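You operate a simulated robot arm through the tools that you are given. There is no shell and no other tool. Be economical: measure what you need, move in short steps, check, and stop when the job is done.

Carry out the task below with a simulated two-armed robot. There is one attempt and no reset: what you move stays moved.

Task
Take the blue bundle and leave it on the shelf of the line table. Take the corn tray on the top of the long table and put it away on the top of the island bench. Stack the pack marked "Pasta" from the top of the long table on top of the pack that says "Corn". Do these in any order.

The check looks at the end state, three seconds after you hand in, the way a careful person would. Anything else that was tipped, shoved, dropped, spilled or broken makes it a failure.

Robot
Two 7-joint arms with two-finger parallel grippers on one trunk, on a base that drives. Base frame: it is fixed to the floor where the robot stands at the start and does not move with it; the origin is under the middle of the robot, x ahead of it, y to its left, z up. Units: mm, rad, N and s.
The left shoulder is at the start at [70, 133, 1051], the right one opposite. With the tool pointing down near the work surface each hand reaches from about 100 to 640 mm from the robot's upright axis, wherever it stands, measured 20 degrees to its own side. Places, roughly: blue bundle (10x5x3 cm) [700, -200, 900]; corn tray [1500, -750, 750]; label pack, sleeve pack [1750, -500, 750]; shelf of the line table [3600, 400, 400]; top of the island bench [-5200, -400, 600]. Payload 1.57 kg a hand.
The TCP of each hand is the grasp point between the finger pads, 30 mm short of the fingertips. In the tool frame z runs along the fingers and y along their closing line. The gripper opens to 80 mm. The fingers are 17 mm wide and 12 mm thick; the gripper's body (40 by 82 mm) begins 80 mm behind the TCP.
Orientation is that of the tool frame in the base frame, as a unit quaternion [w, x, y, z]. With the fingers straight down and closing along the base's y, the tool's x points along the base's -x, its y along +y and its z along -z.

Tools
- The arms move only by the tool step_arm. It takes "left_increments", "right_increments" or both (then of equal length, played together; a hand with none holds still); each is a list of rows, each a list of 6 numbers: the shift along the tool's x, y, z in mm, then the turn, a rotation vector about the tool's x, y, z in rad. In form: [[x, y, z, wx, wy, wz], ...]. A call has 1 to 8 rows; each row shifts and turns the commanded pose from where the row before left it, along the tool's axes as they then stand. "left_gripper" and "right_gripper" are, for a hand that has rows, the gripper command, from -1 (shut) to 1 (fully open), values between in proportion, set as the call begins (left out, the last holds). Each row takes 0.2 s and may step no farther than 50 mm and 0.15 rad from the row before; otherwise, or with a gripper value out of range, the whole call is refused. A pose out of reach is approached as far as the arm can. The call stops where the force on the tool passes 40 N (or 10 N more than at its start, if that is more) or the arm is blocked; 0.2 s more then pass. The fingers move at their own pace (about 153 mm/s each) and stop on an object; they squeeze with about 21 N. The grip force told is the motor's: it shows also when the fingers shut on nothing. Time passes only in rows, and 0.2 s behind the last, so rows that do not move let the fingers close. It gives the time, the measured TCP pose, the force on the tool (base axes), the opening and the grip force at its end, in the units of the frame above (readings bear some noise), with the torque about the TCP (base axes, N m) and any sound that the robot's microphone picked up.
- Cameras (640 x 400 px; columns grow to the right, rows downward): "scene" is now at [137.1, -28.1, 1297.1]; the picture's right is [-0.28, -0.96, 0.00], its down [-0.39, 0.11, -0.91] and it looks along [0.88, -0.25, -0.41] (base axes); focal length 248 px, centre (320, 200). "left" rides on the left gripper at [72, 7, -122] in its tool frame; the picture's right is [-0.09, 1.00, 0.00], its down [-0.84, -0.08, -0.54] and it looks along [-0.54, -0.05, 0.84] (tool axes); focal length 238 px, centre (320, 200). "right" rides on the right gripper at [72, -7, -122] in its tool frame; the picture's right is [0.09, 1.00, 0.00], its down [-0.84, 0.08, -0.54] and it looks along [-0.54, 0.05, 0.84] (tool axes); focal length 238 px, centre (320, 200). There is no depth. A picture from a camera that has moved, and an enlarged one, comes with that camera's place and axes in the base frame and with its lens.
- capture(camera): a new picture of that camera. It takes no simulated time.
- slide_trunk(by): slides the trunk up (or, below 0, down) by that many mm; the arms and the scene camera ride with it, the base frame stays. It gives what a move gives, with no picture.
- roll_base(legs): drives the robot by 1 to 6 legs, each [ahead, left, turn to the left] in mm, mm and rad, along the robot's own axes; the way and the turn of a leg run together, so that a leg with both is an arc; at most 1500 mm and 3.142 rad a leg. The arms and the cameras ride along, it lands a little off, and it stops where it bumps. It gives what a move gives.
- turn_head(pan, tilt): turns the head with the scene camera to pan (to the left, within 1.501 rad either way) and tilt (down, from -0.506 to 1.204), counted from straight ahead of the robot. It gives what a move gives.
- enlarge(camera, box): a new picture of the part [left, top, right, bottom] of that camera's present view, enlarged. It takes no simulated time.
- finish_job(): hands the job in; it is judged then, once.

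Work in short steps. Places have to be worked out from the pictures, the camera data and where the tool is seen: move nearer, look again, correct. Check each grasp and each placing, and mend what went wrong. You have 165 turns and 138 pictures in all, those below and enlarged ones among them. Open the grippers and draw the arms clear of the work before you hand the job in, unless the task says otherwise; then end with one line.

The tools are called after "Emit:" by a JSON object that holds its "api" and its "payload". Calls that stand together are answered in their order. step_arm: Moves the arms, as the interface text tells. Its arguments: {"type":"object","properties":{"left_increments":{"type":"array","items":{"type":"array","items":{"type":"number"}}},"left_gripper":{"type":"number"},"right_increments":{"type":"array","items":{"type":"array","items":{"type":"number"}}},"right_gripper":{"type":"number"}},"required":[]} The other tools are called the same way: slide_trunk (by) slides the trunk up or down; roll_base (legs) drives the base; turn_head (pan, tilt) turns the head that bears the scene camera; capture (camera) takes a picture; enlarge (camera, box) takes an enlarged picture of a part of a camera's view; finish_job () hands the job in.

At the start:

```text
t: 0.0
left_ee_pos: [449.5, 68.7, 1070.4]
left_tool_rot: [0.0, 0.0, 1.0, 0.001]
left_force: [-0.3, 0.2, 0.5]
left_ft_torque: [0.03, 0.01, 0.0]
left_gripper_width: 79.7
left_gripper_force: 0.1
right_ee_pos: [435.6, -315.9, 1092.1]
right_tool_rot: [-0.001, 0.0, 1.0, 0.0]
right_force: [0.3, 0.1, 0.4]
right_ft_torque: [0.0, 0.02, 0.02]
right_gripper_width: 79.8
right_gripper_force: 0.1
trunk travel left (down, up): [-625.0, 315.0]
robot x, y, heading: [1.1, -1.5, -0.002]
head pan, tilt: [-0.281, 0.419]
```

scene: 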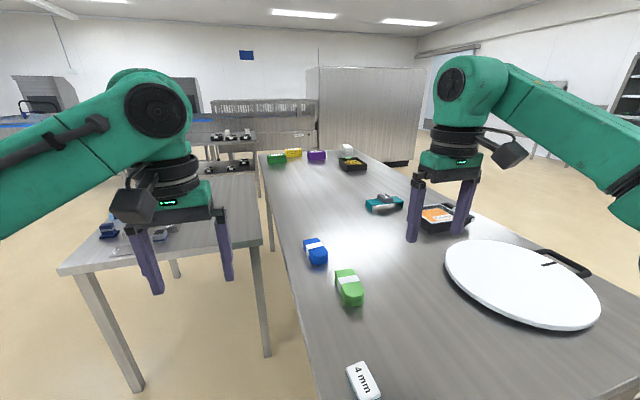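
right: 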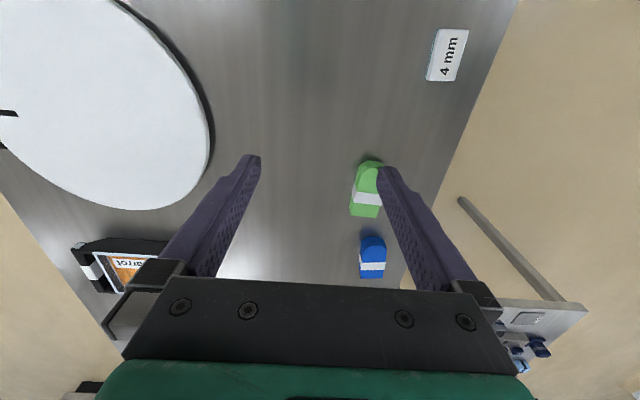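
left: 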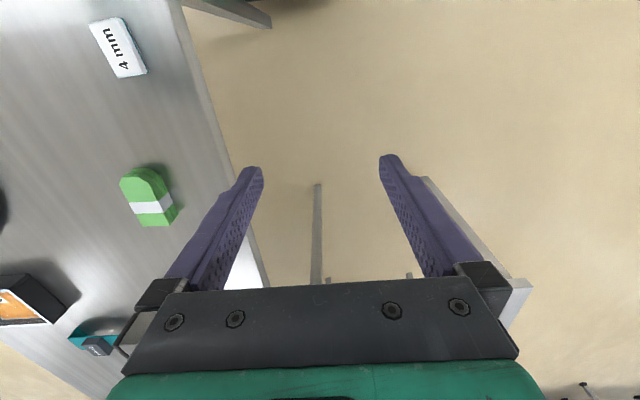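

The blue bundle is near [720,-185] on the table ahead. I'll enlarge the scene to identify the far objects and the other tables.

Emit:
{"api": "enlarge", "payload": {"camera": "scene", "box": [240, 120, 400, 220]}}

Emit:
{"api": "enlarge", "payload": {"camera": "scene", "box": [280, 200, 480, 325]}}

```text
4.00 times, centred on (320, 170) of scene
camera zoom: at [137.1, -28.1, 1297.1], right [-0.28, -0.96, 0.0], down [-0.39, 0.11, -0.91], along [0.88, -0.25, -0.41], focal length 991 px, centre (320, 320)
```

zoom: 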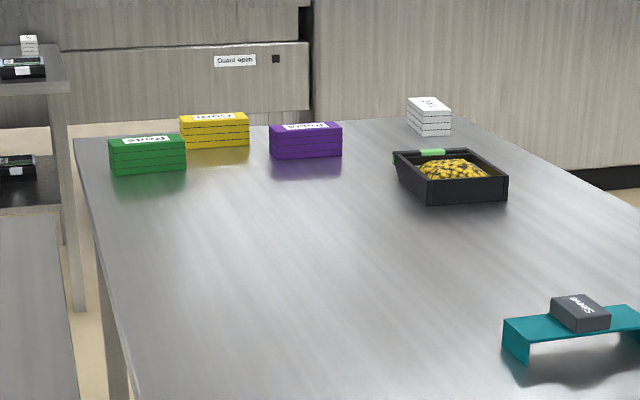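

```text
3.20 times, centred on (380, 262) of scene
camera zoom: at [137.1, -28.1, 1297.1], right [-0.28, -0.96, 0.0], down [-0.39, 0.11, -0.91], along [0.88, -0.25, -0.41], focal length 793 px, centre (128, 0)
```

zoom: 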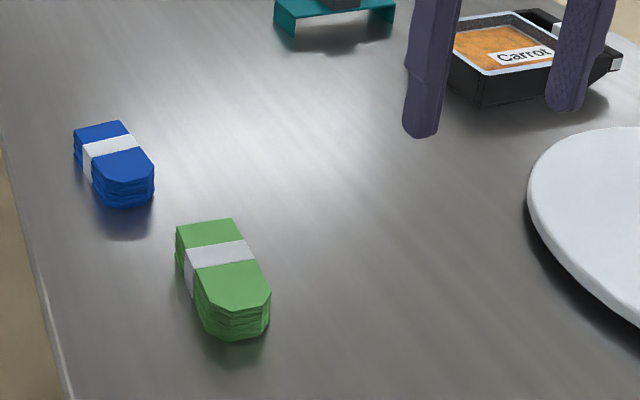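

Let me look down to see the table edges near the robot before driving, and to both sides.

Emit:
{"api": "turn_head", "payload": {"pan": 0.0, "tilt": 1.0}}

Emit:
{"api": "capture", "payload": {"camera": "scene"}}

Emit:
{"api": "turn_head", "payload": {"pan": 1.0, "tilt": 0.4}}

Emit:
{"api": "capture", "payload": {"camera": "scene"}}

Emit:
{"api": "turn_head", "payload": {"pan": -1.2, "tilt": 0.4}}

Emit:
{"api": "capture", "payload": {"camera": "scene"}}

```text
t: 1.0
left_ee_pos: [447.9, 68.4, 1071.9]
left_tool_rot: [0.0, 0.0, 1.0, 0.0]
left_force: [0.0, 0.4, 0.0]
left_ft_torque: [-0.01, 0.03, -0.02]
left_gripper_width: 80.2
left_gripper_force: 0.1
right_ee_pos: [435.6, -316.4, 1093.3]
right_tool_rot: [0.0, -0.001, 1.0, 0.0]
right_force: [-0.5, 0.4, -0.1]
right_ft_torque: [0.0, 0.01, 0.0]
right_gripper_width: 79.8
right_gripper_force: 0.0
trunk travel left (down, up): [-625.0, 315.0]
robot x, y, heading: [1.4, 1.9, 0.004]
head pan, tilt: [0.0, 1.0]
```

```text
132 pictures are left
camera scene: at [118.0, -2.4, 1248.7], right [0.0, -1.0, 0.0], down [-0.84, 0.0, -0.54], along [0.54, 0.0, -0.84], focal length 248 px, centre (320, 200)
```

scene: 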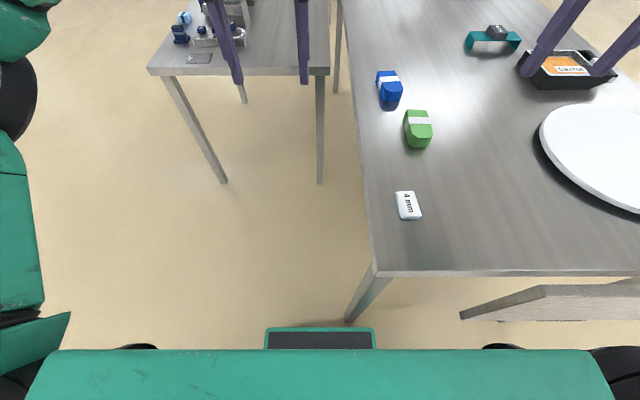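

```text
t: 2.3
left_ee_pos: [450.1, 66.7, 1071.2]
left_tool_rot: [0.001, 0.0, 1.0, 0.001]
left_force: [0.0, 1.3, 0.0]
left_ft_torque: [0.0, -0.01, -0.01]
left_gripper_width: 79.9
left_gripper_force: 0.1
right_ee_pos: [435.2, -316.2, 1091.8]
right_tool_rot: [0.0, 0.0, 1.0, 0.0]
right_force: [0.0, -0.3, 0.5]
right_ft_torque: [-0.01, -0.01, 0.01]
right_gripper_width: 79.8
right_gripper_force: 0.1
trunk travel left (down, up): [-625.0, 315.0]
robot x, y, heading: [4.3, 0.6, 0.003]
head pan, tilt: [1.0, 0.4]
```

```text
131 pictures are left
camera scene: at [98.5, 75.5, 1298.9], right [0.84, -0.54, 0.0], down [-0.21, -0.33, -0.92], along [0.5, 0.77, -0.39], focal length 248 px, centre (320, 200)
```

scene: 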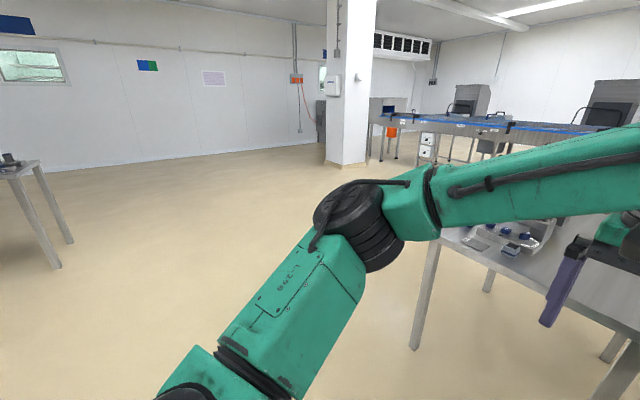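

```text
t: 4.3
left_ee_pos: [449.8, 67.2, 1071.8]
left_tool_rot: [0.0, 0.0, 1.0, 0.001]
left_force: [0.3, -0.9, -0.5]
left_ft_torque: [-0.04, 0.01, 0.0]
left_gripper_width: 80.2
left_gripper_force: 0.0
right_ee_pos: [434.4, -316.6, 1092.2]
right_tool_rot: [0.0, 0.0, 1.0, 0.0]
right_force: [-0.8, -0.1, 0.4]
right_ft_torque: [-0.02, 0.02, -0.02]
right_gripper_width: 80.0
right_gripper_force: 0.1
trunk travel left (down, up): [-625.0, 315.0]
robot x, y, heading: [0.2, -1.0, -0.001]
head pan, tilt: [-1.201, 0.4]
```

```text
130 pictures are left
camera scene: at [81.9, -88.7, 1298.9], right [-0.93, -0.36, 0.0], down [-0.14, 0.36, -0.92], along [0.33, -0.86, -0.39], focal length 248 px, centre (320, 200)
```

scene: 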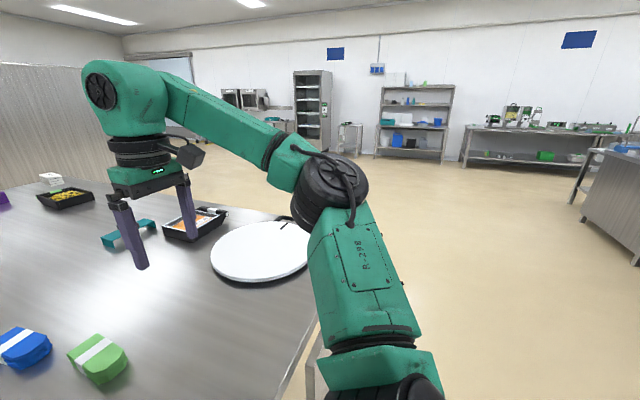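

The long table spans roughly x 240–2100, y −850…−100. I'll drive left, turn to face −y, and stand beside the blue bundle.

Emit:
{"api": "roll_base", "payload": {"legs": [[0, 350, 0], [0, 0, -1.571], [0, 560, 0]]}}

Emit:
{"api": "turn_head", "payload": {"pan": 0.0, "tilt": 0.8}}

Emit:
{"api": "capture", "payload": {"camera": "scene"}}

Emit:
{"api": "capture", "payload": {"camera": "left"}}

```text
t: 13.3
left_ee_pos: [630.1, -100.5, 1071.7]
left_tool_rot: [0.0, 0.71, 0.704, 0.0]
left_force: [0.6, 0.1, -1.2]
left_ft_torque: [0.01, -0.03, 0.01]
left_gripper_width: 80.1
left_gripper_force: 0.1
right_ee_pos: [247.6, -83.7, 1092.8]
right_tool_rot: [0.0, 0.71, 0.704, 0.0]
right_force: [0.1, 0.6, -0.4]
right_ft_torque: [0.01, 0.0, 0.02]
right_gripper_width: 80.0
right_gripper_force: 0.1
trunk travel left (down, up): [-625.0, 315.0]
robot x, y, heading: [564.0, 349.9, -1.58]
head pan, tilt: [-1.201, 0.4]
```

```text
t: 14.7
left_ee_pos: [630.4, -102.1, 1071.6]
left_tool_rot: [0.0, 0.71, 0.704, 0.0]
left_force: [0.2, 0.1, -0.6]
left_ft_torque: [0.0, -0.01, -0.04]
left_gripper_width: 80.1
left_gripper_force: 0.0
right_ee_pos: [246.5, -84.0, 1091.9]
right_tool_rot: [0.0, 0.71, 0.704, 0.001]
right_force: [0.1, 0.1, 0.0]
right_ft_torque: [0.03, 0.01, -0.01]
right_gripper_width: 79.9
right_gripper_force: 0.0
trunk travel left (down, up): [-625.0, 315.0]
robot x, y, heading: [566.8, 346.8, -1.576]
head pan, tilt: [0.0, 0.799]
```

```text
129 pictures are left
camera scene: at [563.7, 215.8, 1263.8], right [-1.0, 0.01, 0.0], down [0.01, 0.72, -0.7], along [-0.01, -0.7, -0.72], focal length 248 px, centre (320, 200)
```

scene: 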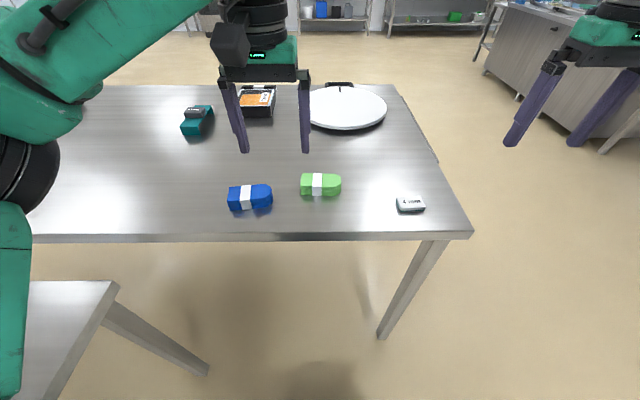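

```text
128 pictures are left
camera left: at [637.2, -29.6, 1193.5], right [0.99, -0.1, 0.0], down [-0.08, -0.84, 0.54], along [-0.05, -0.54, -0.84], focal length 238 px, centre (320, 200)
```

left: 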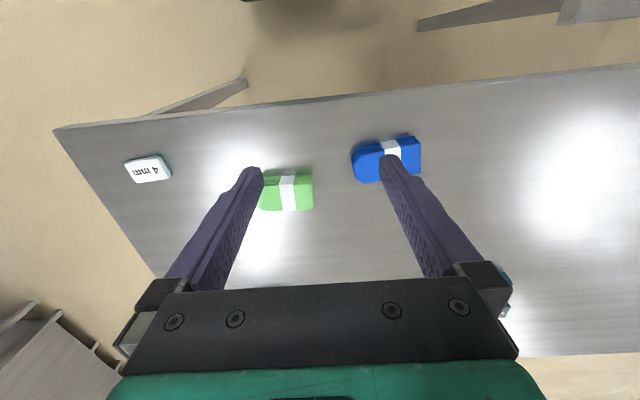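

Bundle centre is about [715,-177] with its long axis nearly along x (about +6°). I move the left hand above it and begin turning the fingers to close along y.

Emit:
{"api": "step_arm", "payload": {"left_increments": [[-25, 28, 20, 0, 0, 0], [-25, 28, 20, 0, 0, 0], [-25, 28, 20, 0, 0, 0], [0, 0, 0, 0, 0, 0.146], [0, 0, 0, 0, 0, 0.146], [0, 0, 0, 0, 0, 0.146], [0, 0, 0, 0, 0, 0.146], [0, 0, 0, 0, 0, 0.146]], "left_gripper": 1}}

Emit:
{"api": "step_arm", "payload": {"left_increments": [[0, 0, 0, 0, 0, 0.146], [0, 0, 0, 0, 0, 0.146], [0, 0, 0, 0, 0, 0.146], [0, 0, 0, 0, 0, 0.146], [0, 0, 0, 0, 0, 0.146], [0, 0, 0, 0, 0, 0]]}}

Emit:
{"api": "capture", "payload": {"camera": "left"}}

```text
t: 16.5
left_ee_pos: [712.6, -177.9, 1011.0]
left_tool_rot: [0.001, 0.915, 0.403, 0.0]
left_force: [-0.3, 0.9, 0.8]
left_ft_torque: [0.03, 0.01, 0.02]
left_gripper_width: 80.0
left_gripper_force: 0.1
right_ee_pos: [246.2, -83.2, 1092.6]
right_tool_rot: [0.0, 0.71, 0.704, 0.0]
right_force: [0.6, 0.6, 0.1]
right_ft_torque: [-0.02, 0.0, -0.01]
right_gripper_width: 80.2
right_gripper_force: 0.0
trunk travel left (down, up): [-625.0, 315.0]
robot x, y, heading: [564.7, 346.4, -1.583]
head pan, tilt: [0.0, 0.799]
```

```text
t: 17.9
left_ee_pos: [714.0, -176.5, 1011.6]
left_tool_rot: [0.0, 0.999, 0.05, 0.0]
left_force: [-0.4, 0.1, -0.2]
left_ft_torque: [-0.01, 0.0, -0.03]
left_gripper_width: 80.3
left_gripper_force: 0.0
right_ee_pos: [246.5, -84.5, 1092.6]
right_tool_rot: [0.0, 0.71, 0.704, 0.0]
right_force: [0.7, 0.4, 0.5]
right_ft_torque: [0.02, -0.03, -0.03]
right_gripper_width: 80.1
right_gripper_force: 0.0
trunk travel left (down, up): [-625.0, 315.0]
robot x, y, heading: [566.6, 350.5, -1.573]
head pan, tilt: [0.0, 0.799]
```

```text
127 pictures are left
camera left: at [785.3, -176.4, 1133.2], right [0.01, -1.0, 0.0], down [-0.84, -0.01, 0.54], along [-0.54, 0.0, -0.84], focal length 238 px, centre (320, 200)
```

left: 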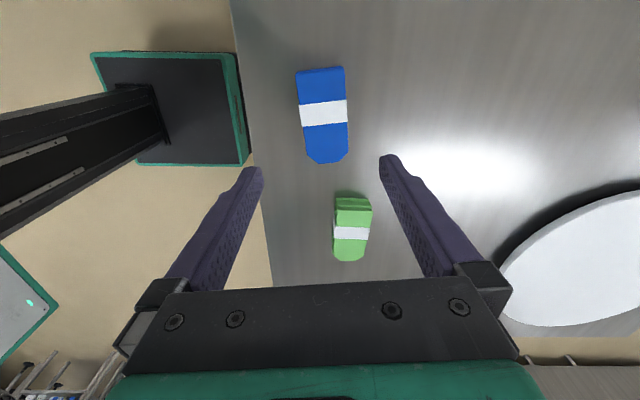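

Aligned; the bundle centre is about [721,-180]. Descend with a small correction.

Emit:
{"api": "step_arm", "payload": {"left_increments": [[7, 2, 30, 0, 0, 0], [0, 0, 40, 0, 0, 0], [0, 0, 35, 0, 0, 0], [0, 0, 10, 0, 0, 0], [0, 0, 0, 0, 0, 0]]}}

Emit:
{"api": "capture", "payload": {"camera": "left"}}

Emit:
{"api": "capture", "payload": {"camera": "scene"}}

```text
t: 19.1
left_ee_pos: [720.1, -178.8, 896.7]
left_tool_rot: [0.001, 0.999, 0.05, 0.0]
left_force: [-0.2, 0.1, 0.6]
left_ft_torque: [0.01, -0.02, 0.02]
left_gripper_width: 79.9
left_gripper_force: 0.1
right_ee_pos: [247.6, -83.8, 1092.8]
right_tool_rot: [0.0, 0.71, 0.704, 0.001]
right_force: [0.3, -0.4, 0.0]
right_ft_torque: [0.0, -0.02, 0.04]
right_gripper_width: 80.1
right_gripper_force: 0.0
trunk travel left (down, up): [-625.0, 315.0]
robot x, y, heading: [565.9, 346.8, -1.581]
head pan, tilt: [0.0, 0.799]
```

```text
126 pictures are left
camera left: at [791.6, -177.5, 1018.5], right [0.01, -1.0, 0.0], down [-0.84, -0.01, 0.54], along [-0.54, 0.0, -0.84], focal length 238 px, centre (320, 200)
```

left: 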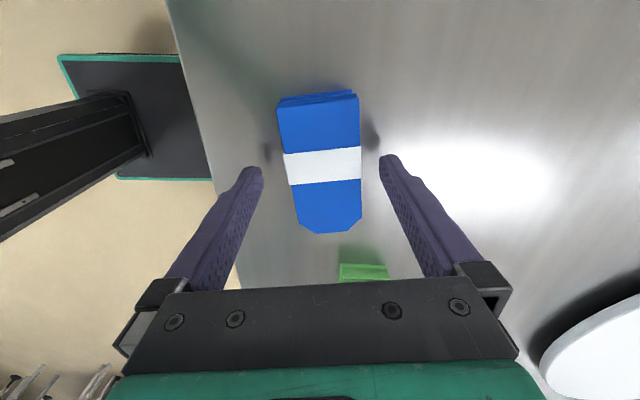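

```text
125 pictures are left
camera scene: at [563.7, 215.8, 1263.8], right [-1.0, 0.01, 0.0], down [0.01, 0.72, -0.7], along [-0.01, -0.7, -0.72], focal length 248 px, centre (320, 200)
```

scene: 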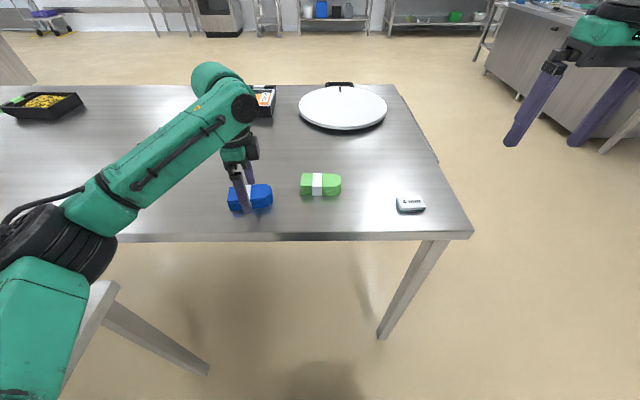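

Fingers straddle the bundle. Down 14 mm more, then close.

Emit:
{"api": "step_arm", "payload": {"left_increments": [[0, 0, 7, 0, 0, 0], [0, 0, 7, 0, 0, 0], [0, 0, 0, 0, 0, 0]]}}

Emit:
{"api": "step_arm", "payload": {"left_increments": [[0, 0, 0, 0, 0, 0], [0, 0, 0, 0, 0, 0], [0, 0, 0, 0, 0, 0]], "left_gripper": -1}}

Emit:
{"api": "step_arm", "payload": {"left_increments": [[0, 0, -30, 0, 0, 0], [0, 0, -40, 0, 0, 0], [0, 0, -40, 0, 0, 0], [0, 0, -40, 0, 0, 0], [0, 0, 0, 0, 0, 0]]}}

Emit:
{"api": "capture", "payload": {"camera": "left"}}

```text
t: 19.9
left_ee_pos: [720.5, -177.2, 882.4]
left_tool_rot: [0.0, 0.999, 0.051, 0.0]
left_force: [-1.3, 0.4, 0.4]
left_ft_torque: [-0.03, 0.02, 0.0]
left_gripper_width: 79.7
left_gripper_force: 0.0
right_ee_pos: [247.6, -83.5, 1092.4]
right_tool_rot: [0.0, 0.71, 0.704, 0.0]
right_force: [-0.5, 0.6, -0.2]
right_ft_torque: [-0.01, 0.01, 0.0]
right_gripper_width: 80.0
right_gripper_force: 0.0
trunk travel left (down, up): [-625.0, 315.0]
robot x, y, heading: [568.0, 350.5, -1.581]
head pan, tilt: [0.0, 0.799]
```

```text
t: 20.7
left_ee_pos: [721.1, -176.8, 882.7]
left_tool_rot: [0.0, 0.999, 0.051, 0.0]
left_force: [0.6, 0.2, 1.1]
left_ft_torque: [-0.02, -0.1, 0.04]
left_gripper_width: 47.4
left_gripper_force: 21.0
right_ee_pos: [247.1, -83.5, 1092.6]
right_tool_rot: [0.0, 0.71, 0.704, 0.001]
right_force: [0.7, 0.4, 0.3]
right_ft_torque: [0.01, 0.02, 0.01]
right_gripper_width: 79.7
right_gripper_force: 0.0
trunk travel left (down, up): [-625.0, 315.0]
robot x, y, heading: [564.1, 348.2, -1.581]
head pan, tilt: [0.0, 0.799]
```

```text
t: 21.9
left_ee_pos: [722.2, -177.2, 1032.7]
left_tool_rot: [-0.001, 0.999, 0.051, 0.0]
left_force: [-0.7, -0.6, -0.8]
left_ft_torque: [0.02, -0.04, -0.01]
left_gripper_width: 47.5
left_gripper_force: 21.0
right_ee_pos: [247.5, -84.4, 1091.1]
right_tool_rot: [0.0, 0.71, 0.704, 0.0]
right_force: [0.8, -0.5, 0.2]
right_ft_torque: [-0.01, 0.02, -0.03]
right_gripper_width: 80.0
right_gripper_force: 0.0
trunk travel left (down, up): [-625.0, 315.0]
robot x, y, heading: [567.3, 350.5, -1.578]
head pan, tilt: [0.0, 0.799]
```

```text
124 pictures are left
camera left: at [793.4, -176.1, 1154.1], right [0.01, -1.0, 0.0], down [-0.84, -0.01, 0.54], along [-0.54, 0.0, -0.84], focal length 238 px, centre (320, 200)
```

left: 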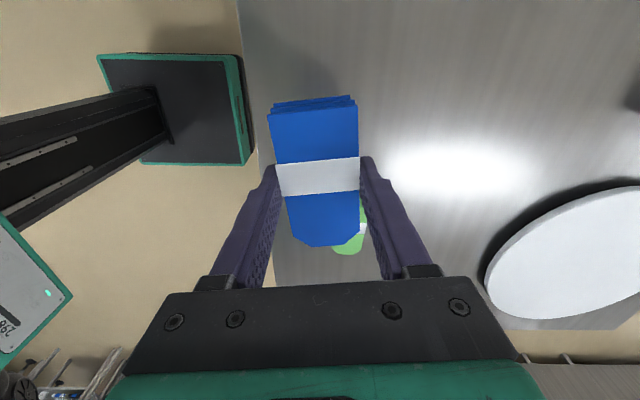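

Grasp firm (47 mm). I turn the wrist back and retract the left hand, then look left toward the line table.

Emit:
{"api": "step_arm", "payload": {"left_increments": [[0, 0, -20, 0, 0, -0.146], [0, 0, -20, 0, 0, -0.146], [0, 0, 0, 0, 0, -0.146], [0, 0, 0, 0, 0, -0.146], [0, 0, 0, 0, 0, -0.146], [0, 0, 0, 0, 0, -0.146], [0, 0, 0, 0, 0, -0.146], [0, 0, 0, 0, 0, -0.146]]}}

Emit:
{"api": "step_arm", "payload": {"left_increments": [[0, 0, 0, 0, 0, -0.146], [0, 0, 0, 0, 0, -0.146], [40, -20, 0, 0, 0, 0], [40, -20, 0, 0, 0, 0], [40, -20, 0, 0, 0, 0]]}}

Emit:
{"api": "turn_head", "payload": {"pan": 1.45, "tilt": 0.25}}

Emit:
{"api": "capture", "payload": {"camera": "scene"}}

```text
t: 23.7
left_ee_pos: [721.5, -178.6, 1071.0]
left_tool_rot: [-0.001, 0.804, 0.594, 0.001]
left_force: [-0.3, -0.4, -0.4]
left_ft_torque: [-0.02, 0.01, -0.07]
left_gripper_width: 47.4
left_gripper_force: 20.8
right_ee_pos: [246.6, -84.4, 1092.4]
right_tool_rot: [0.001, 0.711, 0.704, 0.0]
right_force: [0.0, -0.2, -0.1]
right_ft_torque: [0.01, 0.0, 0.0]
right_gripper_width: 80.2
right_gripper_force: 0.0
trunk travel left (down, up): [-625.0, 315.0]
robot x, y, heading: [565.3, 351.9, -1.58]
head pan, tilt: [0.0, 0.799]
```

```text
t: 24.9
left_ee_pos: [661.3, -56.1, 1073.2]
left_tool_rot: [0.0, 0.71, 0.704, 0.002]
left_force: [0.1, -0.2, -1.4]
left_ft_torque: [-0.03, -0.01, -0.03]
left_gripper_width: 47.2
left_gripper_force: 20.9
right_ee_pos: [246.9, -82.1, 1093.1]
right_tool_rot: [-0.001, 0.71, 0.704, 0.0]
right_force: [-0.5, 0.4, 0.2]
right_ft_torque: [0.01, 0.0, -0.02]
right_gripper_width: 80.4
right_gripper_force: 0.1
trunk travel left (down, up): [-625.0, 315.0]
robot x, y, heading: [564.5, 350.9, -1.575]
head pan, tilt: [0.0, 0.799]
```

```text
t: 26.4
left_ee_pos: [662.4, -58.5, 1073.4]
left_tool_rot: [0.0, 0.711, 0.704, 0.0]
left_force: [-0.1, -0.3, -1.3]
left_ft_torque: [0.02, 0.01, -0.02]
left_gripper_width: 47.5
left_gripper_force: 21.2
right_ee_pos: [246.7, -84.0, 1091.8]
right_tool_rot: [0.0, 0.711, 0.704, 0.0]
right_force: [0.4, -1.0, -0.6]
right_ft_torque: [0.03, -0.01, -0.01]
right_gripper_width: 79.9
right_gripper_force: 0.0
trunk travel left (down, up): [-625.0, 315.0]
robot x, y, heading: [568.0, 346.6, -1.581]
head pan, tilt: [1.45, 0.25]
```

```text
123 pictures are left
camera scene: at [657.1, 284.3, 1312.9], right [-0.13, -0.99, 0.0], down [-0.25, 0.03, -0.97], along [0.96, -0.12, -0.25], focal length 248 px, centre (320, 200)
```

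scene: 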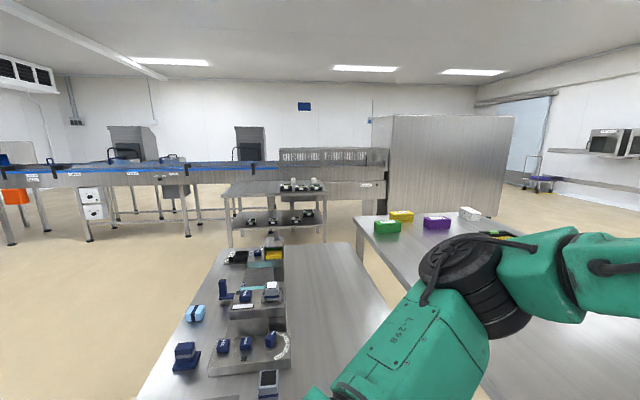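

The line table's near edge is around x≈3620, y −150…1040, with one shelf beneath. I drive around the left table on its +y side and stop in front of it.

Emit:
{"api": "roll_base", "payload": {"legs": [[0, 0, 1.575], [0, 900, 0], [1500, 0, 0], [850, 0, 0], [0, -750, 0]]}}

Emit:
{"api": "turn_head", "payload": {"pan": 0.0, "tilt": 0.6}}

Emit:
{"api": "capture", "payload": {"camera": "scene"}}

```text
t: 49.8
left_ee_pos: [3326.2, 508.5, 1072.7]
left_tool_rot: [0.0, 0.018, 1.0, 0.001]
left_force: [-1.2, -0.1, -1.0]
left_ft_torque: [-0.01, 0.02, 0.03]
left_gripper_width: 47.2
left_gripper_force: 21.2
right_ee_pos: [3338.2, 91.9, 1093.0]
right_tool_rot: [0.0, 0.018, 1.0, 0.001]
right_force: [0.0, 0.3, 0.4]
right_ft_torque: [0.02, -0.03, -0.01]
right_gripper_width: 80.0
right_gripper_force: 0.1
trunk travel left (down, up): [-625.0, 315.0]
robot x, y, heading: [2919.0, 424.8, -0.037]
head pan, tilt: [1.45, 0.25]
```

```text
t: 51.4
left_ee_pos: [3324.3, 507.9, 1074.0]
left_tool_rot: [-0.001, 0.018, 1.0, 0.0]
left_force: [-0.7, 0.2, -1.0]
left_ft_torque: [-0.01, 0.01, 0.01]
left_gripper_width: 47.1
left_gripper_force: 20.9
right_ee_pos: [3338.7, 92.9, 1091.7]
right_tool_rot: [0.0, 0.018, 1.0, 0.0]
right_force: [-0.5, -0.1, 1.3]
right_ft_torque: [0.03, 0.0, -0.02]
right_gripper_width: 80.1
right_gripper_force: 0.2
trunk travel left (down, up): [-625.0, 315.0]
robot x, y, heading: [2916.3, 421.9, -0.04]
head pan, tilt: [0.0, 0.6]
```

```text
122 pictures are left
camera scene: at [3052.1, 417.3, 1280.7], right [-0.04, -1.0, 0.0], down [-0.56, 0.02, -0.83], along [0.82, -0.03, -0.57], focal length 248 px, centre (320, 200)
```

scene: 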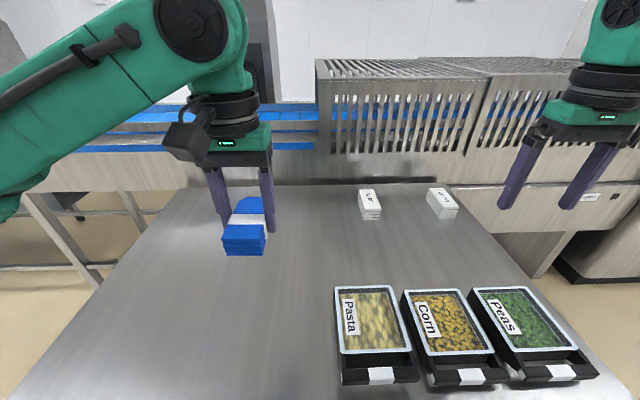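

The table top is already under the hands, so I back off before lowering, then look at the shelf.

Emit:
{"api": "roll_base", "payload": {"legs": [[-600, 0, 0.037]]}}

Emit:
{"api": "slide_trunk", "payload": {"by": -450}}

Emit:
{"api": "turn_head", "payload": {"pan": 0.0, "tilt": 0.3}}

Emit:
{"api": "capture", "payload": {"camera": "scene"}}

```text
t: 54.8
left_ee_pos: [2719.5, 533.4, 1073.0]
left_tool_rot: [-0.001, 0.0, 1.0, 0.001]
left_force: [0.2, -0.2, -0.5]
left_ft_torque: [-0.04, -0.02, 0.03]
left_gripper_width: 47.3
left_gripper_force: 20.4
right_ee_pos: [2747.8, 118.2, 1091.4]
right_tool_rot: [0.0, 0.001, 1.0, 0.0]
right_force: [-0.8, 0.2, 0.0]
right_ft_torque: [0.02, 0.02, 0.0]
right_gripper_width: 79.8
right_gripper_force: 0.1
trunk travel left (down, up): [-625.0, 315.0]
robot x, y, heading: [2314.1, 434.9, -0.001]
head pan, tilt: [0.0, 0.6]
```

```text
refused: -450 is not a number from -400 to 400
```

```text
t: 55.6
left_ee_pos: [2718.6, 534.6, 1072.7]
left_tool_rot: [-0.001, 0.001, 1.0, 0.0]
left_force: [0.4, 0.5, -1.7]
left_ft_torque: [0.01, 0.01, 0.03]
left_gripper_width: 47.4
left_gripper_force: 21.0
right_ee_pos: [2747.6, 119.8, 1092.4]
right_tool_rot: [0.0, 0.0, 1.0, 0.0]
right_force: [0.8, 0.4, -0.2]
right_ft_torque: [0.0, 0.0, -0.02]
right_gripper_width: 80.1
right_gripper_force: 0.1
trunk travel left (down, up): [-625.0, 315.0]
robot x, y, heading: [2314.6, 433.2, -0.005]
head pan, tilt: [0.0, 0.3]
```

```text
121 pictures are left
camera scene: at [2454.5, 433.5, 1308.1], right [0.0, -1.0, 0.0], down [-0.3, 0.0, -0.95], along [0.95, 0.0, -0.3], focal length 248 px, centre (320, 200)
```

scene: 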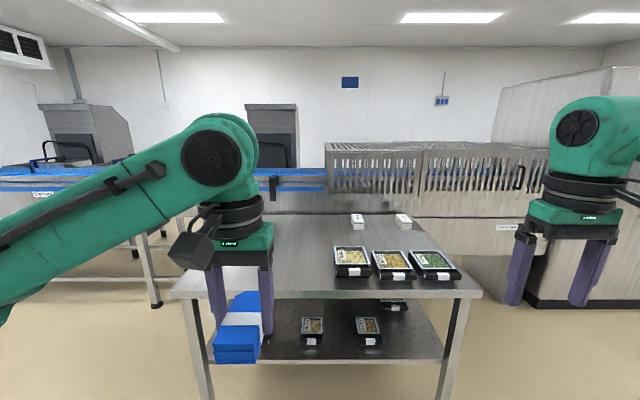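

Lower the trunk 400 (limit per call) and triangulate the table and shelf heights from the new viewpoint.

Emit:
{"api": "slide_trunk", "payload": {"by": -400}}

Emit:
{"api": "capture", "payload": {"camera": "scene"}}

```text
t: 59.4
left_ee_pos: [2720.0, 533.7, 673.7]
left_tool_rot: [-0.001, 0.001, 1.0, 0.001]
left_force: [-0.3, -0.2, 0.1]
left_ft_torque: [-0.01, 0.02, 0.05]
left_gripper_width: 47.5
left_gripper_force: 21.0
right_ee_pos: [2746.1, 119.0, 692.9]
right_tool_rot: [0.0, 0.002, 1.0, 0.0]
right_force: [-1.0, -0.5, 0.0]
right_ft_torque: [0.01, -0.01, -0.03]
right_gripper_width: 80.2
right_gripper_force: 0.1
trunk travel left (down, up): [-225.0, 715.0]
robot x, y, heading: [2314.0, 437.0, -0.001]
head pan, tilt: [0.0, 0.3]
```

```text
120 pictures are left
camera scene: at [2454.3, 433.5, 908.2], right [0.0, -1.0, 0.0], down [-0.3, 0.0, -0.96], along [0.96, 0.0, -0.3], focal length 248 px, centre (320, 200)
```

scene: 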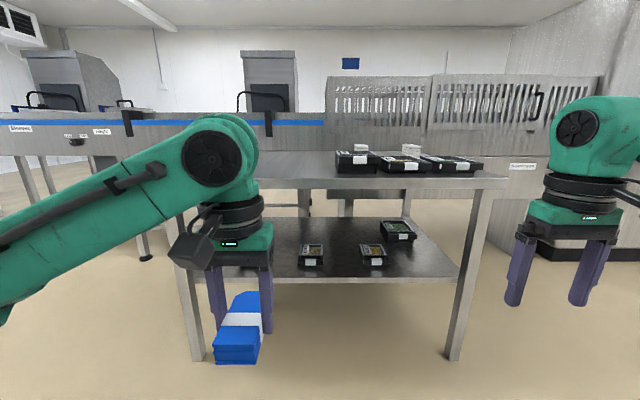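

The line table's front legs are at x≈3210, y −104…923; top ≈ 745, shelf ≈ 390–400, free left of y≈560. I'll place the bundle with the hand tilted ~35° around [3290,700], so the wrist stays in front of the top. First position and lower.

Emit:
{"api": "roll_base", "payload": {"legs": [[0, 170, 0], [370, 0, 0]]}}

Emit:
{"api": "slide_trunk", "payload": {"by": -150}}

Emit:
{"api": "step_arm", "payload": {"left_increments": [[0, 0, 0, 0, -0.15, 0], [0, 0, 0, 0, -0.15, 0], [0, 0, 0, 0, -0.15, 0], [0, 0, 0, 0, -0.15, 0], [0, 0, 0, 0, 0, 0]]}}

Emit:
{"api": "capture", "payload": {"camera": "scene"}}

Emit:
{"api": "capture", "payload": {"camera": "left"}}

```text
t: 62.8
left_ee_pos: [3083.7, 702.8, 673.4]
left_tool_rot: [0.0, 0.002, 1.0, 0.0]
left_force: [0.2, 0.7, -0.8]
left_ft_torque: [0.03, -0.01, 0.0]
left_gripper_width: 47.4
left_gripper_force: 21.0
right_ee_pos: [3111.5, 288.7, 691.9]
right_tool_rot: [0.0, 0.001, 1.0, 0.0]
right_force: [0.0, -1.0, -0.1]
right_ft_torque: [-0.03, 0.02, 0.01]
right_gripper_width: 79.9
right_gripper_force: 0.0
trunk travel left (down, up): [-225.0, 715.0]
robot x, y, heading: [2681.0, 604.1, -0.005]
head pan, tilt: [0.0, 0.3]
```

```text
t: 64.6
left_ee_pos: [3083.9, 701.7, 523.2]
left_tool_rot: [0.0, 0.002, 1.0, 0.0]
left_force: [0.2, 0.2, -1.5]
left_ft_torque: [0.01, 0.01, 0.0]
left_gripper_width: 47.4
left_gripper_force: 21.2
right_ee_pos: [3112.1, 287.1, 542.6]
right_tool_rot: [0.0, 0.002, 1.0, -0.001]
right_force: [-0.4, -0.9, 0.8]
right_ft_torque: [0.01, 0.02, 0.01]
right_gripper_width: 79.9
right_gripper_force: 0.0
trunk travel left (down, up): [-75.0, 865.0]
robot x, y, heading: [2673.8, 607.6, -0.004]
head pan, tilt: [0.0, 0.3]
```

```text
t: 65.8
left_ee_pos: [3084.3, 701.3, 521.8]
left_tool_rot: [0.296, 0.002, 0.955, 0.0]
left_force: [0.2, -0.8, -1.2]
left_ft_torque: [-0.07, 0.04, 0.03]
left_gripper_width: 47.5
left_gripper_force: 21.4
right_ee_pos: [3111.6, 286.8, 541.3]
right_tool_rot: [0.0, 0.002, 1.0, -0.001]
right_force: [-0.3, -0.8, 0.0]
right_ft_torque: [-0.02, 0.01, 0.02]
right_gripper_width: 80.2
right_gripper_force: 0.1
trunk travel left (down, up): [-75.0, 865.0]
robot x, y, heading: [2680.6, 603.0, -0.003]
head pan, tilt: [0.0, 0.3]
```

```text
119 pictures are left
camera scene: at [2819.0, 602.5, 758.1], right [0.0, -1.0, 0.0], down [-0.3, 0.0, -0.96], along [0.96, 0.0, -0.3], focal length 248 px, centre (320, 200)
```

scene: 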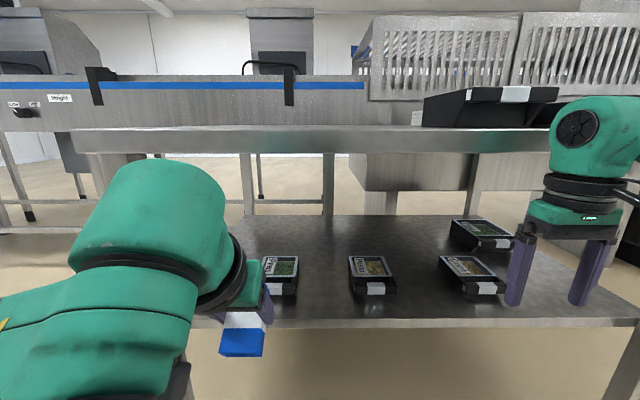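

```text
118 pictures are left
camera left: at [2955.3, 709.3, 583.3], right [0.08, 1.0, 0.05], down [0.38, -0.08, 0.92], along [0.92, -0.05, -0.39], focal length 238 px, centre (320, 200)
```

left: 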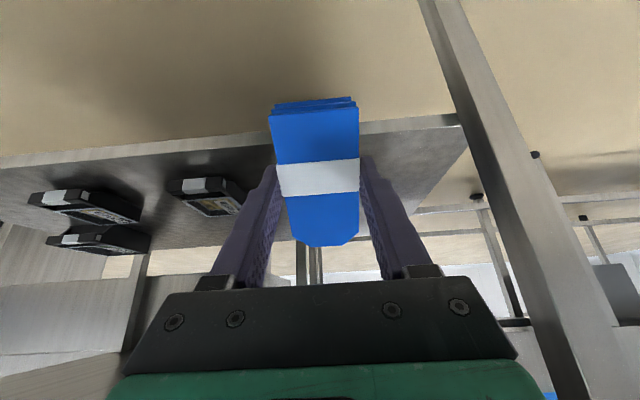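

A third tray was hidden behind my hand at y≈697. The free spot is left of it, y≈740–865, so I shift to aim for y≈800.

Emit:
{"api": "roll_base", "payload": {"legs": [[0, 105, 0], [70, 0, 0]]}}

Emit:
{"api": "capture", "payload": {"camera": "scene"}}

Emit:
{"api": "capture", "payload": {"camera": "left"}}

```text
t: 67.6
left_ee_pos: [3142.8, 805.8, 526.5]
left_tool_rot: [0.298, 0.004, 0.955, -0.003]
left_force: [0.0, -0.7, -0.6]
left_ft_torque: [-0.02, 0.03, 0.03]
left_gripper_width: 47.3
left_gripper_force: 20.9
right_ee_pos: [3161.9, 392.4, 559.5]
right_tool_rot: [0.018, 0.001, 1.0, 0.0]
right_force: [-38.7, -4.9, 2.0]
right_ft_torque: [0.77, -6.07, -0.16]
right_gripper_width: 80.0
right_gripper_force: 0.2
trunk travel left (down, up): [-75.0, 865.0]
robot x, y, heading: [2739.5, 710.7, -0.011]
head pan, tilt: [0.0, 0.3]
stopped in leg 2: the force on the tool passed its limit (the readings are from after the stop); the commanded pose is now the measured one
```

```text
117 pictures are left
camera scene: at [2874.5, 708.4, 759.0], right [-0.01, -1.0, 0.0], down [-0.29, 0.0, -0.96], along [0.96, -0.01, -0.29], focal length 248 px, centre (320, 200)
```

scene: 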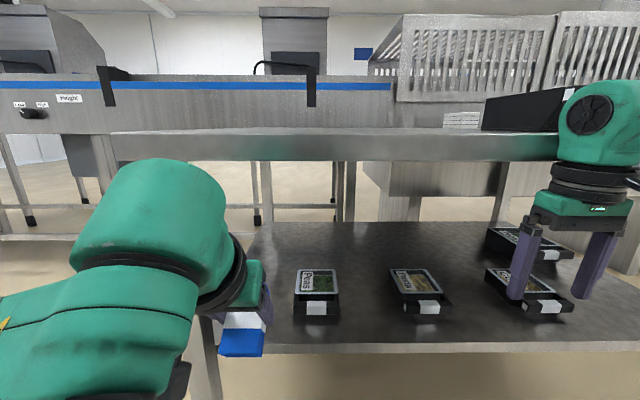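

```text
116 pictures are left
camera left: at [3013.2, 813.5, 584.9], right [0.09, 0.99, 0.05], down [0.38, -0.08, 0.92], along [0.92, -0.06, -0.38], focal length 238 px, centre (320, 200)
```

left: 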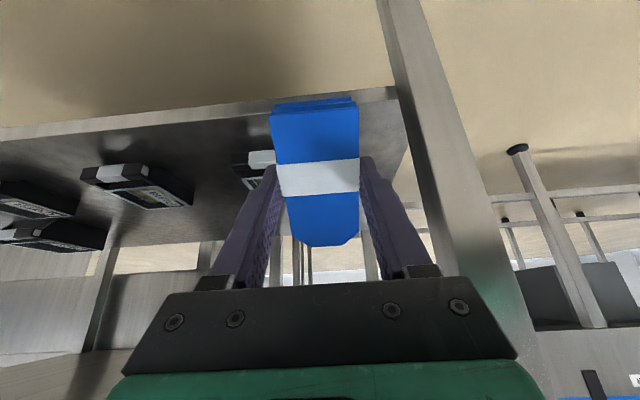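

The right wrist touched the table front. I back off and pull the right arm in.

Emit:
{"api": "roll_base", "payload": {"legs": [[-70, 0, 0.01]]}}

Emit:
{"api": "step_arm", "payload": {"right_increments": [[45, 0, 0, 0, 0, 0], [45, 0, 0, 0, 0, 0], [45, 0, 0, 0, 0, 0], [45, 0, 0, 0, 0, 0]]}}

Emit:
{"api": "capture", "payload": {"camera": "scene"}}

```text
t: 68.6
left_ee_pos: [3076.2, 808.4, 523.1]
left_tool_rot: [0.295, 0.0, 0.955, 0.0]
left_force: [-0.7, 0.0, -2.0]
left_ft_torque: [0.01, 0.03, -0.01]
left_gripper_width: 47.4
left_gripper_force: 20.9
right_ee_pos: [3103.0, 396.2, 552.9]
right_tool_rot: [0.009, -0.003, 1.0, 0.002]
right_force: [-0.4, 0.4, 0.5]
right_ft_torque: [0.02, 0.01, 0.02]
right_gripper_width: 79.8
right_gripper_force: 0.1
trunk travel left (down, up): [-75.0, 865.0]
robot x, y, heading: [2673.8, 712.5, 0.001]
head pan, tilt: [0.0, 0.3]
```

```text
t: 69.6
left_ee_pos: [3076.3, 809.5, 523.3]
left_tool_rot: [0.295, -0.001, 0.955, 0.0]
left_force: [0.3, -0.3, -1.5]
left_ft_torque: [-0.03, 0.0, -0.02]
left_gripper_width: 47.1
left_gripper_force: 21.4
right_ee_pos: [2979.4, 439.1, 523.6]
right_tool_rot: [0.009, -0.002, 1.0, 0.002]
right_force: [-0.2, 0.4, 0.1]
right_ft_torque: [-0.02, -0.02, 0.03]
right_gripper_width: 79.9
right_gripper_force: 0.0
right hand out of reach, approached as far as the arm can: row 2, 3, 4
trunk travel left (down, up): [-75.0, 865.0]
robot x, y, heading: [2670.3, 708.2, -0.001]
head pan, tilt: [0.0, 0.3]
```

```text
115 pictures are left
camera scene: at [2811.6, 708.4, 758.2], right [0.0, -1.0, 0.0], down [-0.3, 0.0, -0.96], along [0.96, 0.0, -0.3], focal length 248 px, centre (320, 200)
```

scene: 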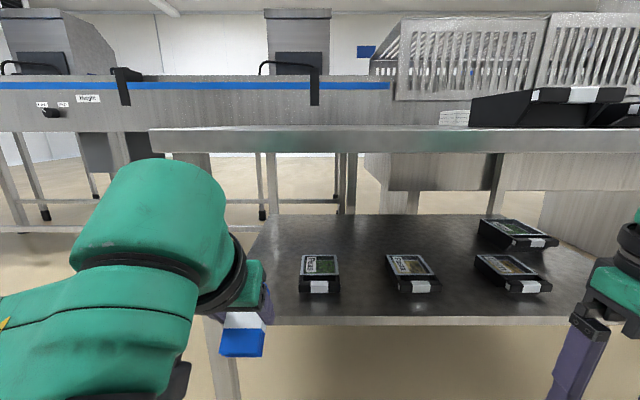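

Right arm is clear. Drive ahead 100 slowly and check.

Emit:
{"api": "roll_base", "payload": {"legs": [[100, 0, 0]]}}

Emit:
{"api": "capture", "payload": {"camera": "left"}}

```text
t: 70.8
left_ee_pos: [3176.7, 809.3, 523.1]
left_tool_rot: [0.295, -0.001, 0.955, 0.0]
left_force: [-0.4, 0.4, -0.9]
left_ft_torque: [0.01, 0.05, -0.03]
left_gripper_width: 47.4
left_gripper_force: 21.1
right_ee_pos: [3082.7, 437.6, 523.5]
right_tool_rot: [0.009, -0.004, 1.0, 0.001]
right_force: [-0.6, -0.4, -0.2]
right_ft_torque: [0.04, -0.01, -0.02]
right_gripper_width: 79.9
right_gripper_force: 0.0
trunk travel left (down, up): [-75.0, 865.0]
robot x, y, heading: [2772.3, 710.4, -0.004]
head pan, tilt: [0.0, 0.3]
```

```text
114 pictures are left
camera left: at [3048.5, 816.0, 583.3], right [0.07, 1.0, 0.05], down [0.39, -0.08, 0.92], along [0.92, -0.05, -0.39], focal length 238 px, centre (320, 200)
```

left: 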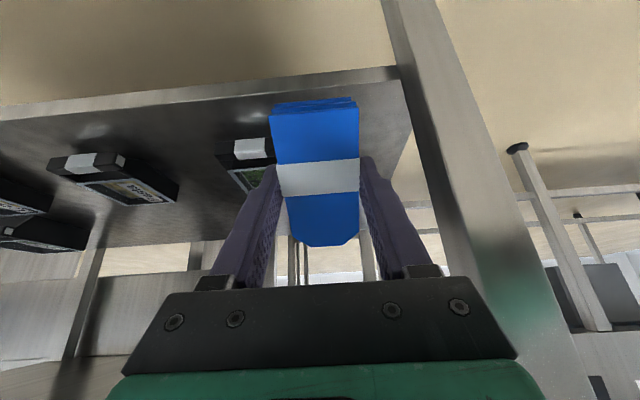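

Clear path on both sides (tray edge y≈755, shelf edge y≈885). Move the hand in 105 mm and down about 50.

Emit:
{"api": "step_arm", "payload": {"left_increments": [[-29, 0, 20, 0, 0, 0], [-29, 0, 20, 0, 0, 0], [-29, 0, 20, 0, 0, 0], [14, 0, 21, 0, 0, 0], [14, 0, 21, 0, 0, 0], [0, 0, 0, 0, 0, 0]]}}

Emit:
{"api": "capture", "payload": {"camera": "scene"}}

Emit:
{"api": "capture", "payload": {"camera": "left"}}

```text
t: 72.2
left_ee_pos: [3284.4, 811.0, 471.2]
left_tool_rot: [0.294, -0.001, 0.956, 0.0]
left_force: [-0.4, -0.6, -0.3]
left_ft_torque: [0.0, 0.01, 0.02]
left_gripper_width: 47.3
left_gripper_force: 21.0
right_ee_pos: [3082.3, 437.9, 523.4]
right_tool_rot: [0.009, -0.003, 1.0, 0.001]
right_force: [0.1, 0.0, -0.4]
right_ft_torque: [0.0, 0.02, -0.02]
right_gripper_width: 80.1
right_gripper_force: 0.2
trunk travel left (down, up): [-75.0, 865.0]
robot x, y, heading: [2767.5, 712.8, -0.003]
head pan, tilt: [0.0, 0.3]
```

```text
113 pictures are left
camera scene: at [2912.9, 708.6, 758.2], right [0.0, -1.0, 0.0], down [-0.3, 0.0, -0.96], along [0.96, 0.0, -0.3], focal length 248 px, centre (320, 200)
```

scene: 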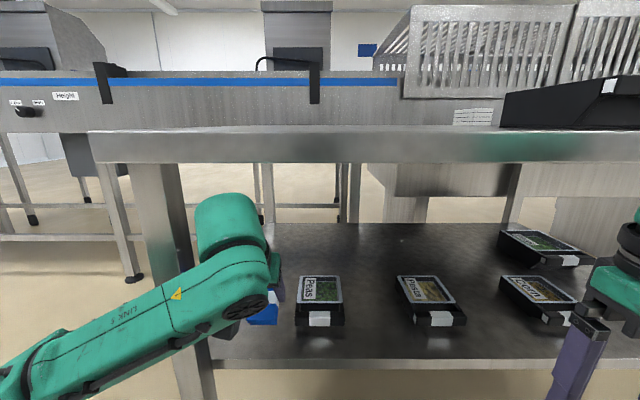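

```text
112 pictures are left
camera left: at [3155.2, 817.2, 532.1], right [0.07, 1.0, 0.05], down [0.39, -0.08, 0.92], along [0.92, -0.05, -0.39], focal length 238 px, centre (320, 200)
```

left: 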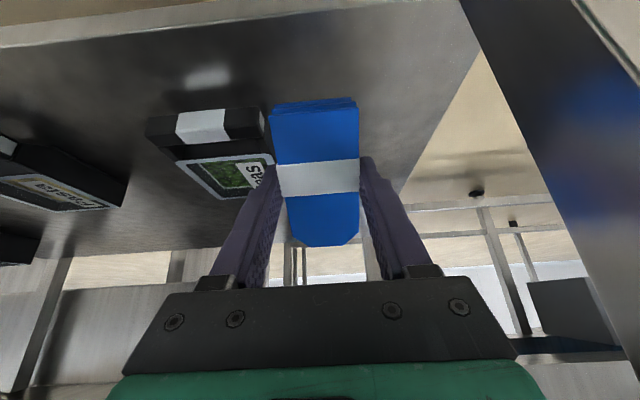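

Descend in small steps toward contact of the bundle's lower edge.

Emit:
{"api": "step_arm", "payload": {"left_increments": [[3, 0, 4, 0, 0, 0], [3, 0, 4, 0, 0, 0], [3, 0, 4, 0, 0, 0], [3, 0, 4, 0, 0, 0], [0, 0, 0, 0, 0, 0]]}}

Emit:
{"api": "step_arm", "payload": {"left_increments": [[2, 0, 3, 0, 0, 0], [2, 0, 3, 0, 0, 0], [2, 0, 3, 0, 0, 0], [0, 0, 0, 0, 0, 0]]}}

Emit:
{"api": "capture", "payload": {"camera": "left"}}

```text
t: 73.4
left_ee_pos: [3280.8, 809.3, 452.4]
left_tool_rot: [0.295, -0.001, 0.956, 0.0]
left_force: [-0.4, -0.9, -1.4]
left_ft_torque: [0.0, 0.06, 0.0]
left_gripper_width: 47.2
left_gripper_force: 21.5
right_ee_pos: [3082.1, 438.5, 523.0]
right_tool_rot: [0.01, -0.003, 1.0, 0.003]
right_force: [0.5, -0.4, -0.1]
right_ft_torque: [0.02, 0.0, 0.03]
right_gripper_width: 80.2
right_gripper_force: 0.1
trunk travel left (down, up): [-75.0, 865.0]
robot x, y, heading: [2774.7, 711.2, 0.002]
head pan, tilt: [0.0, 0.3]
```

```text
t: 74.4
left_ee_pos: [3283.2, 810.2, 442.0]
left_tool_rot: [0.295, -0.001, 0.956, 0.001]
left_force: [-0.3, -0.2, -1.4]
left_ft_torque: [0.01, 0.03, -0.03]
left_gripper_width: 47.1
left_gripper_force: 20.8
right_ee_pos: [3082.5, 438.7, 524.2]
right_tool_rot: [0.009, -0.003, 1.0, 0.002]
right_force: [0.7, -0.1, -0.2]
right_ft_torque: [0.03, 0.03, -0.05]
right_gripper_width: 80.0
right_gripper_force: 0.1
trunk travel left (down, up): [-75.0, 865.0]
robot x, y, heading: [2772.0, 709.1, 0.003]
head pan, tilt: [0.0, 0.3]
```

```text
111 pictures are left
camera left: at [3153.7, 816.0, 501.6], right [0.08, 1.0, 0.05], down [0.39, -0.08, 0.92], along [0.92, -0.05, -0.39], focal length 238 px, centre (320, 200)
```

left: 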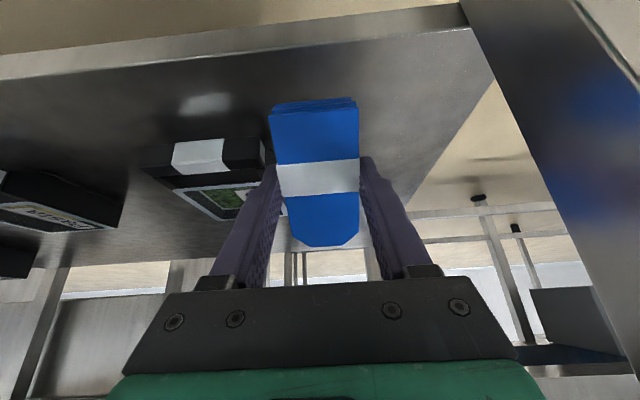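

No contact yet; keep descending.

Emit:
{"api": "step_arm", "payload": {"left_increments": [[2, 0, 3, 0, 0, 0], [2, 0, 3, 0, 0, 0], [2, 0, 3, 0, 0, 0], [2, 0, 3, 0, 0, 0], [2, 0, 3, 0, 0, 0], [0, 0, 0, 0, 0, 0]]}}

Emit:
{"api": "step_arm", "payload": {"left_increments": [[2, 0, 3, 0, 0, 0], [2, 0, 3, 0, 0, 0], [2, 0, 3, 0, 0, 0], [0, 0, 0, 0, 0, 0]]}}

Emit:
{"api": "capture", "payload": {"camera": "left"}}

```text
t: 75.8
left_ee_pos: [3283.0, 809.4, 422.7]
left_tool_rot: [0.295, 0.0, 0.955, 0.0]
left_force: [-0.2, -0.4, -0.2]
left_ft_torque: [0.01, -0.03, -0.02]
left_gripper_width: 47.2
left_gripper_force: 20.4
right_ee_pos: [3081.1, 437.3, 521.3]
right_tool_rot: [0.01, -0.003, 1.0, 0.002]
right_force: [-0.5, -0.4, 0.8]
right_ft_torque: [-0.01, 0.01, 0.0]
right_gripper_width: 80.1
right_gripper_force: 0.1
trunk travel left (down, up): [-75.0, 865.0]
robot x, y, heading: [2773.0, 713.5, 0.002]
head pan, tilt: [0.0, 0.3]
```

```text
t: 76.8
left_ee_pos: [3283.3, 809.5, 412.3]
left_tool_rot: [0.295, -0.001, 0.955, 0.001]
left_force: [0.3, -0.3, 0.2]
left_ft_torque: [-0.03, 0.02, 0.01]
left_gripper_width: 47.5
left_gripper_force: 20.3
right_ee_pos: [3080.6, 436.7, 523.7]
right_tool_rot: [0.01, -0.003, 1.0, 0.002]
right_force: [0.3, -0.4, 0.9]
right_ft_torque: [-0.02, -0.02, 0.02]
right_gripper_width: 80.2
right_gripper_force: 0.0
trunk travel left (down, up): [-75.0, 865.0]
robot x, y, heading: [2766.5, 710.8, 0.002]
head pan, tilt: [0.0, 0.3]
```

```text
110 pictures are left
camera left: at [3154.3, 815.7, 473.0], right [0.07, 1.0, 0.05], down [0.39, -0.08, 0.92], along [0.92, -0.05, -0.39], focal length 238 px, centre (320, 200)
```

left: 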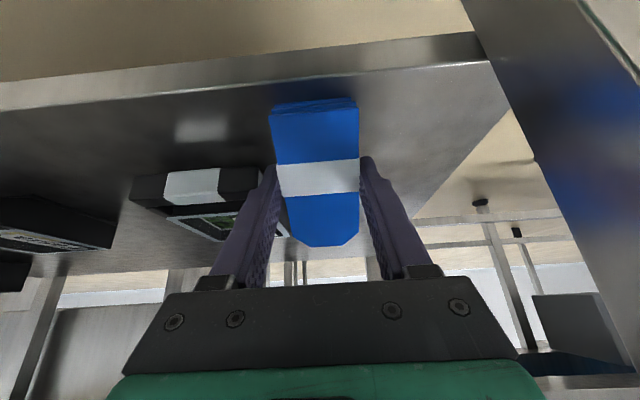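

Re-triangulating, the shelf surface is z≈362 with its edge at x≈3235, so the bundle should go ~35 mm further in. I raise slightly, move in, then descend for contact.

Emit:
{"api": "step_arm", "payload": {"left_increments": [[-6, 0, -8, 0, 0, 0], [-16, 0, 11, 0, 0, 0], [-16, 0, 11, 0, 0, 0], [3, 0, 4, 0, 0, 0], [3, 0, 4, 0, 0, 0], [2, 0, 3, 0, 0, 0], [2, 0, 3, 0, 0, 0], [0, 0, 0, 0, 0, 0]]}}

Emit:
{"api": "capture", "payload": {"camera": "left"}}

Emit:
{"api": "capture", "payload": {"camera": "scene"}}

```text
t: 78.6
left_ee_pos: [3321.1, 808.9, 408.0]
left_tool_rot: [0.296, -0.001, 0.955, 0.0]
left_force: [5.1, 3.2, 13.9]
left_ft_torque: [0.07, 0.05, -0.01]
left_gripper_width: 47.2
left_gripper_force: 20.6
right_ee_pos: [3081.3, 437.5, 522.6]
right_tool_rot: [0.011, -0.004, 1.0, 0.002]
right_force: [-0.3, 0.3, -0.2]
right_ft_torque: [0.0, -0.01, 0.01]
right_gripper_width: 80.3
right_gripper_force: 0.1
trunk travel left (down, up): [-75.0, 865.0]
robot x, y, heading: [2771.4, 709.9, 0.006]
head pan, tilt: [0.0, 0.3]
```

```text
109 pictures are left
camera left: at [3192.2, 816.6, 467.5], right [0.07, 1.0, 0.05], down [0.38, -0.08, 0.92], along [0.92, -0.05, -0.39], focal length 238 px, centre (320, 200)
```

left: 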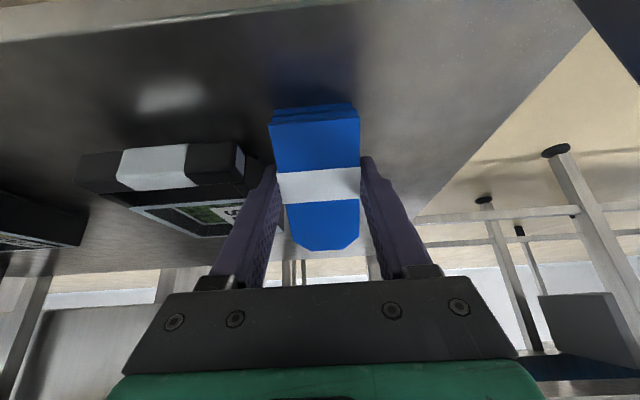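

```text
108 pictures are left
camera scene: at [2911.4, 708.5, 758.5], right [0.0, -1.0, 0.0], down [-0.29, 0.0, -0.96], along [0.96, 0.0, -0.29], focal length 248 px, centre (320, 200)
```

scene: 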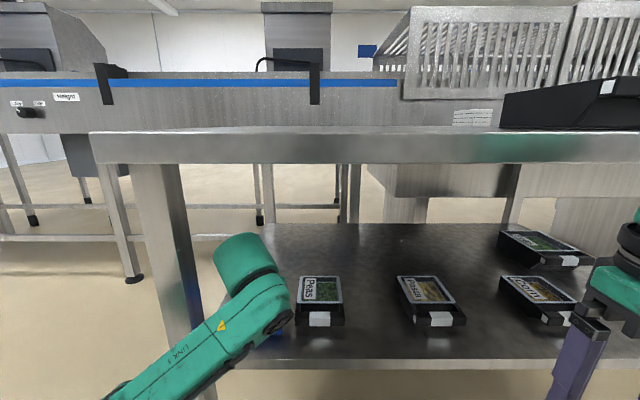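

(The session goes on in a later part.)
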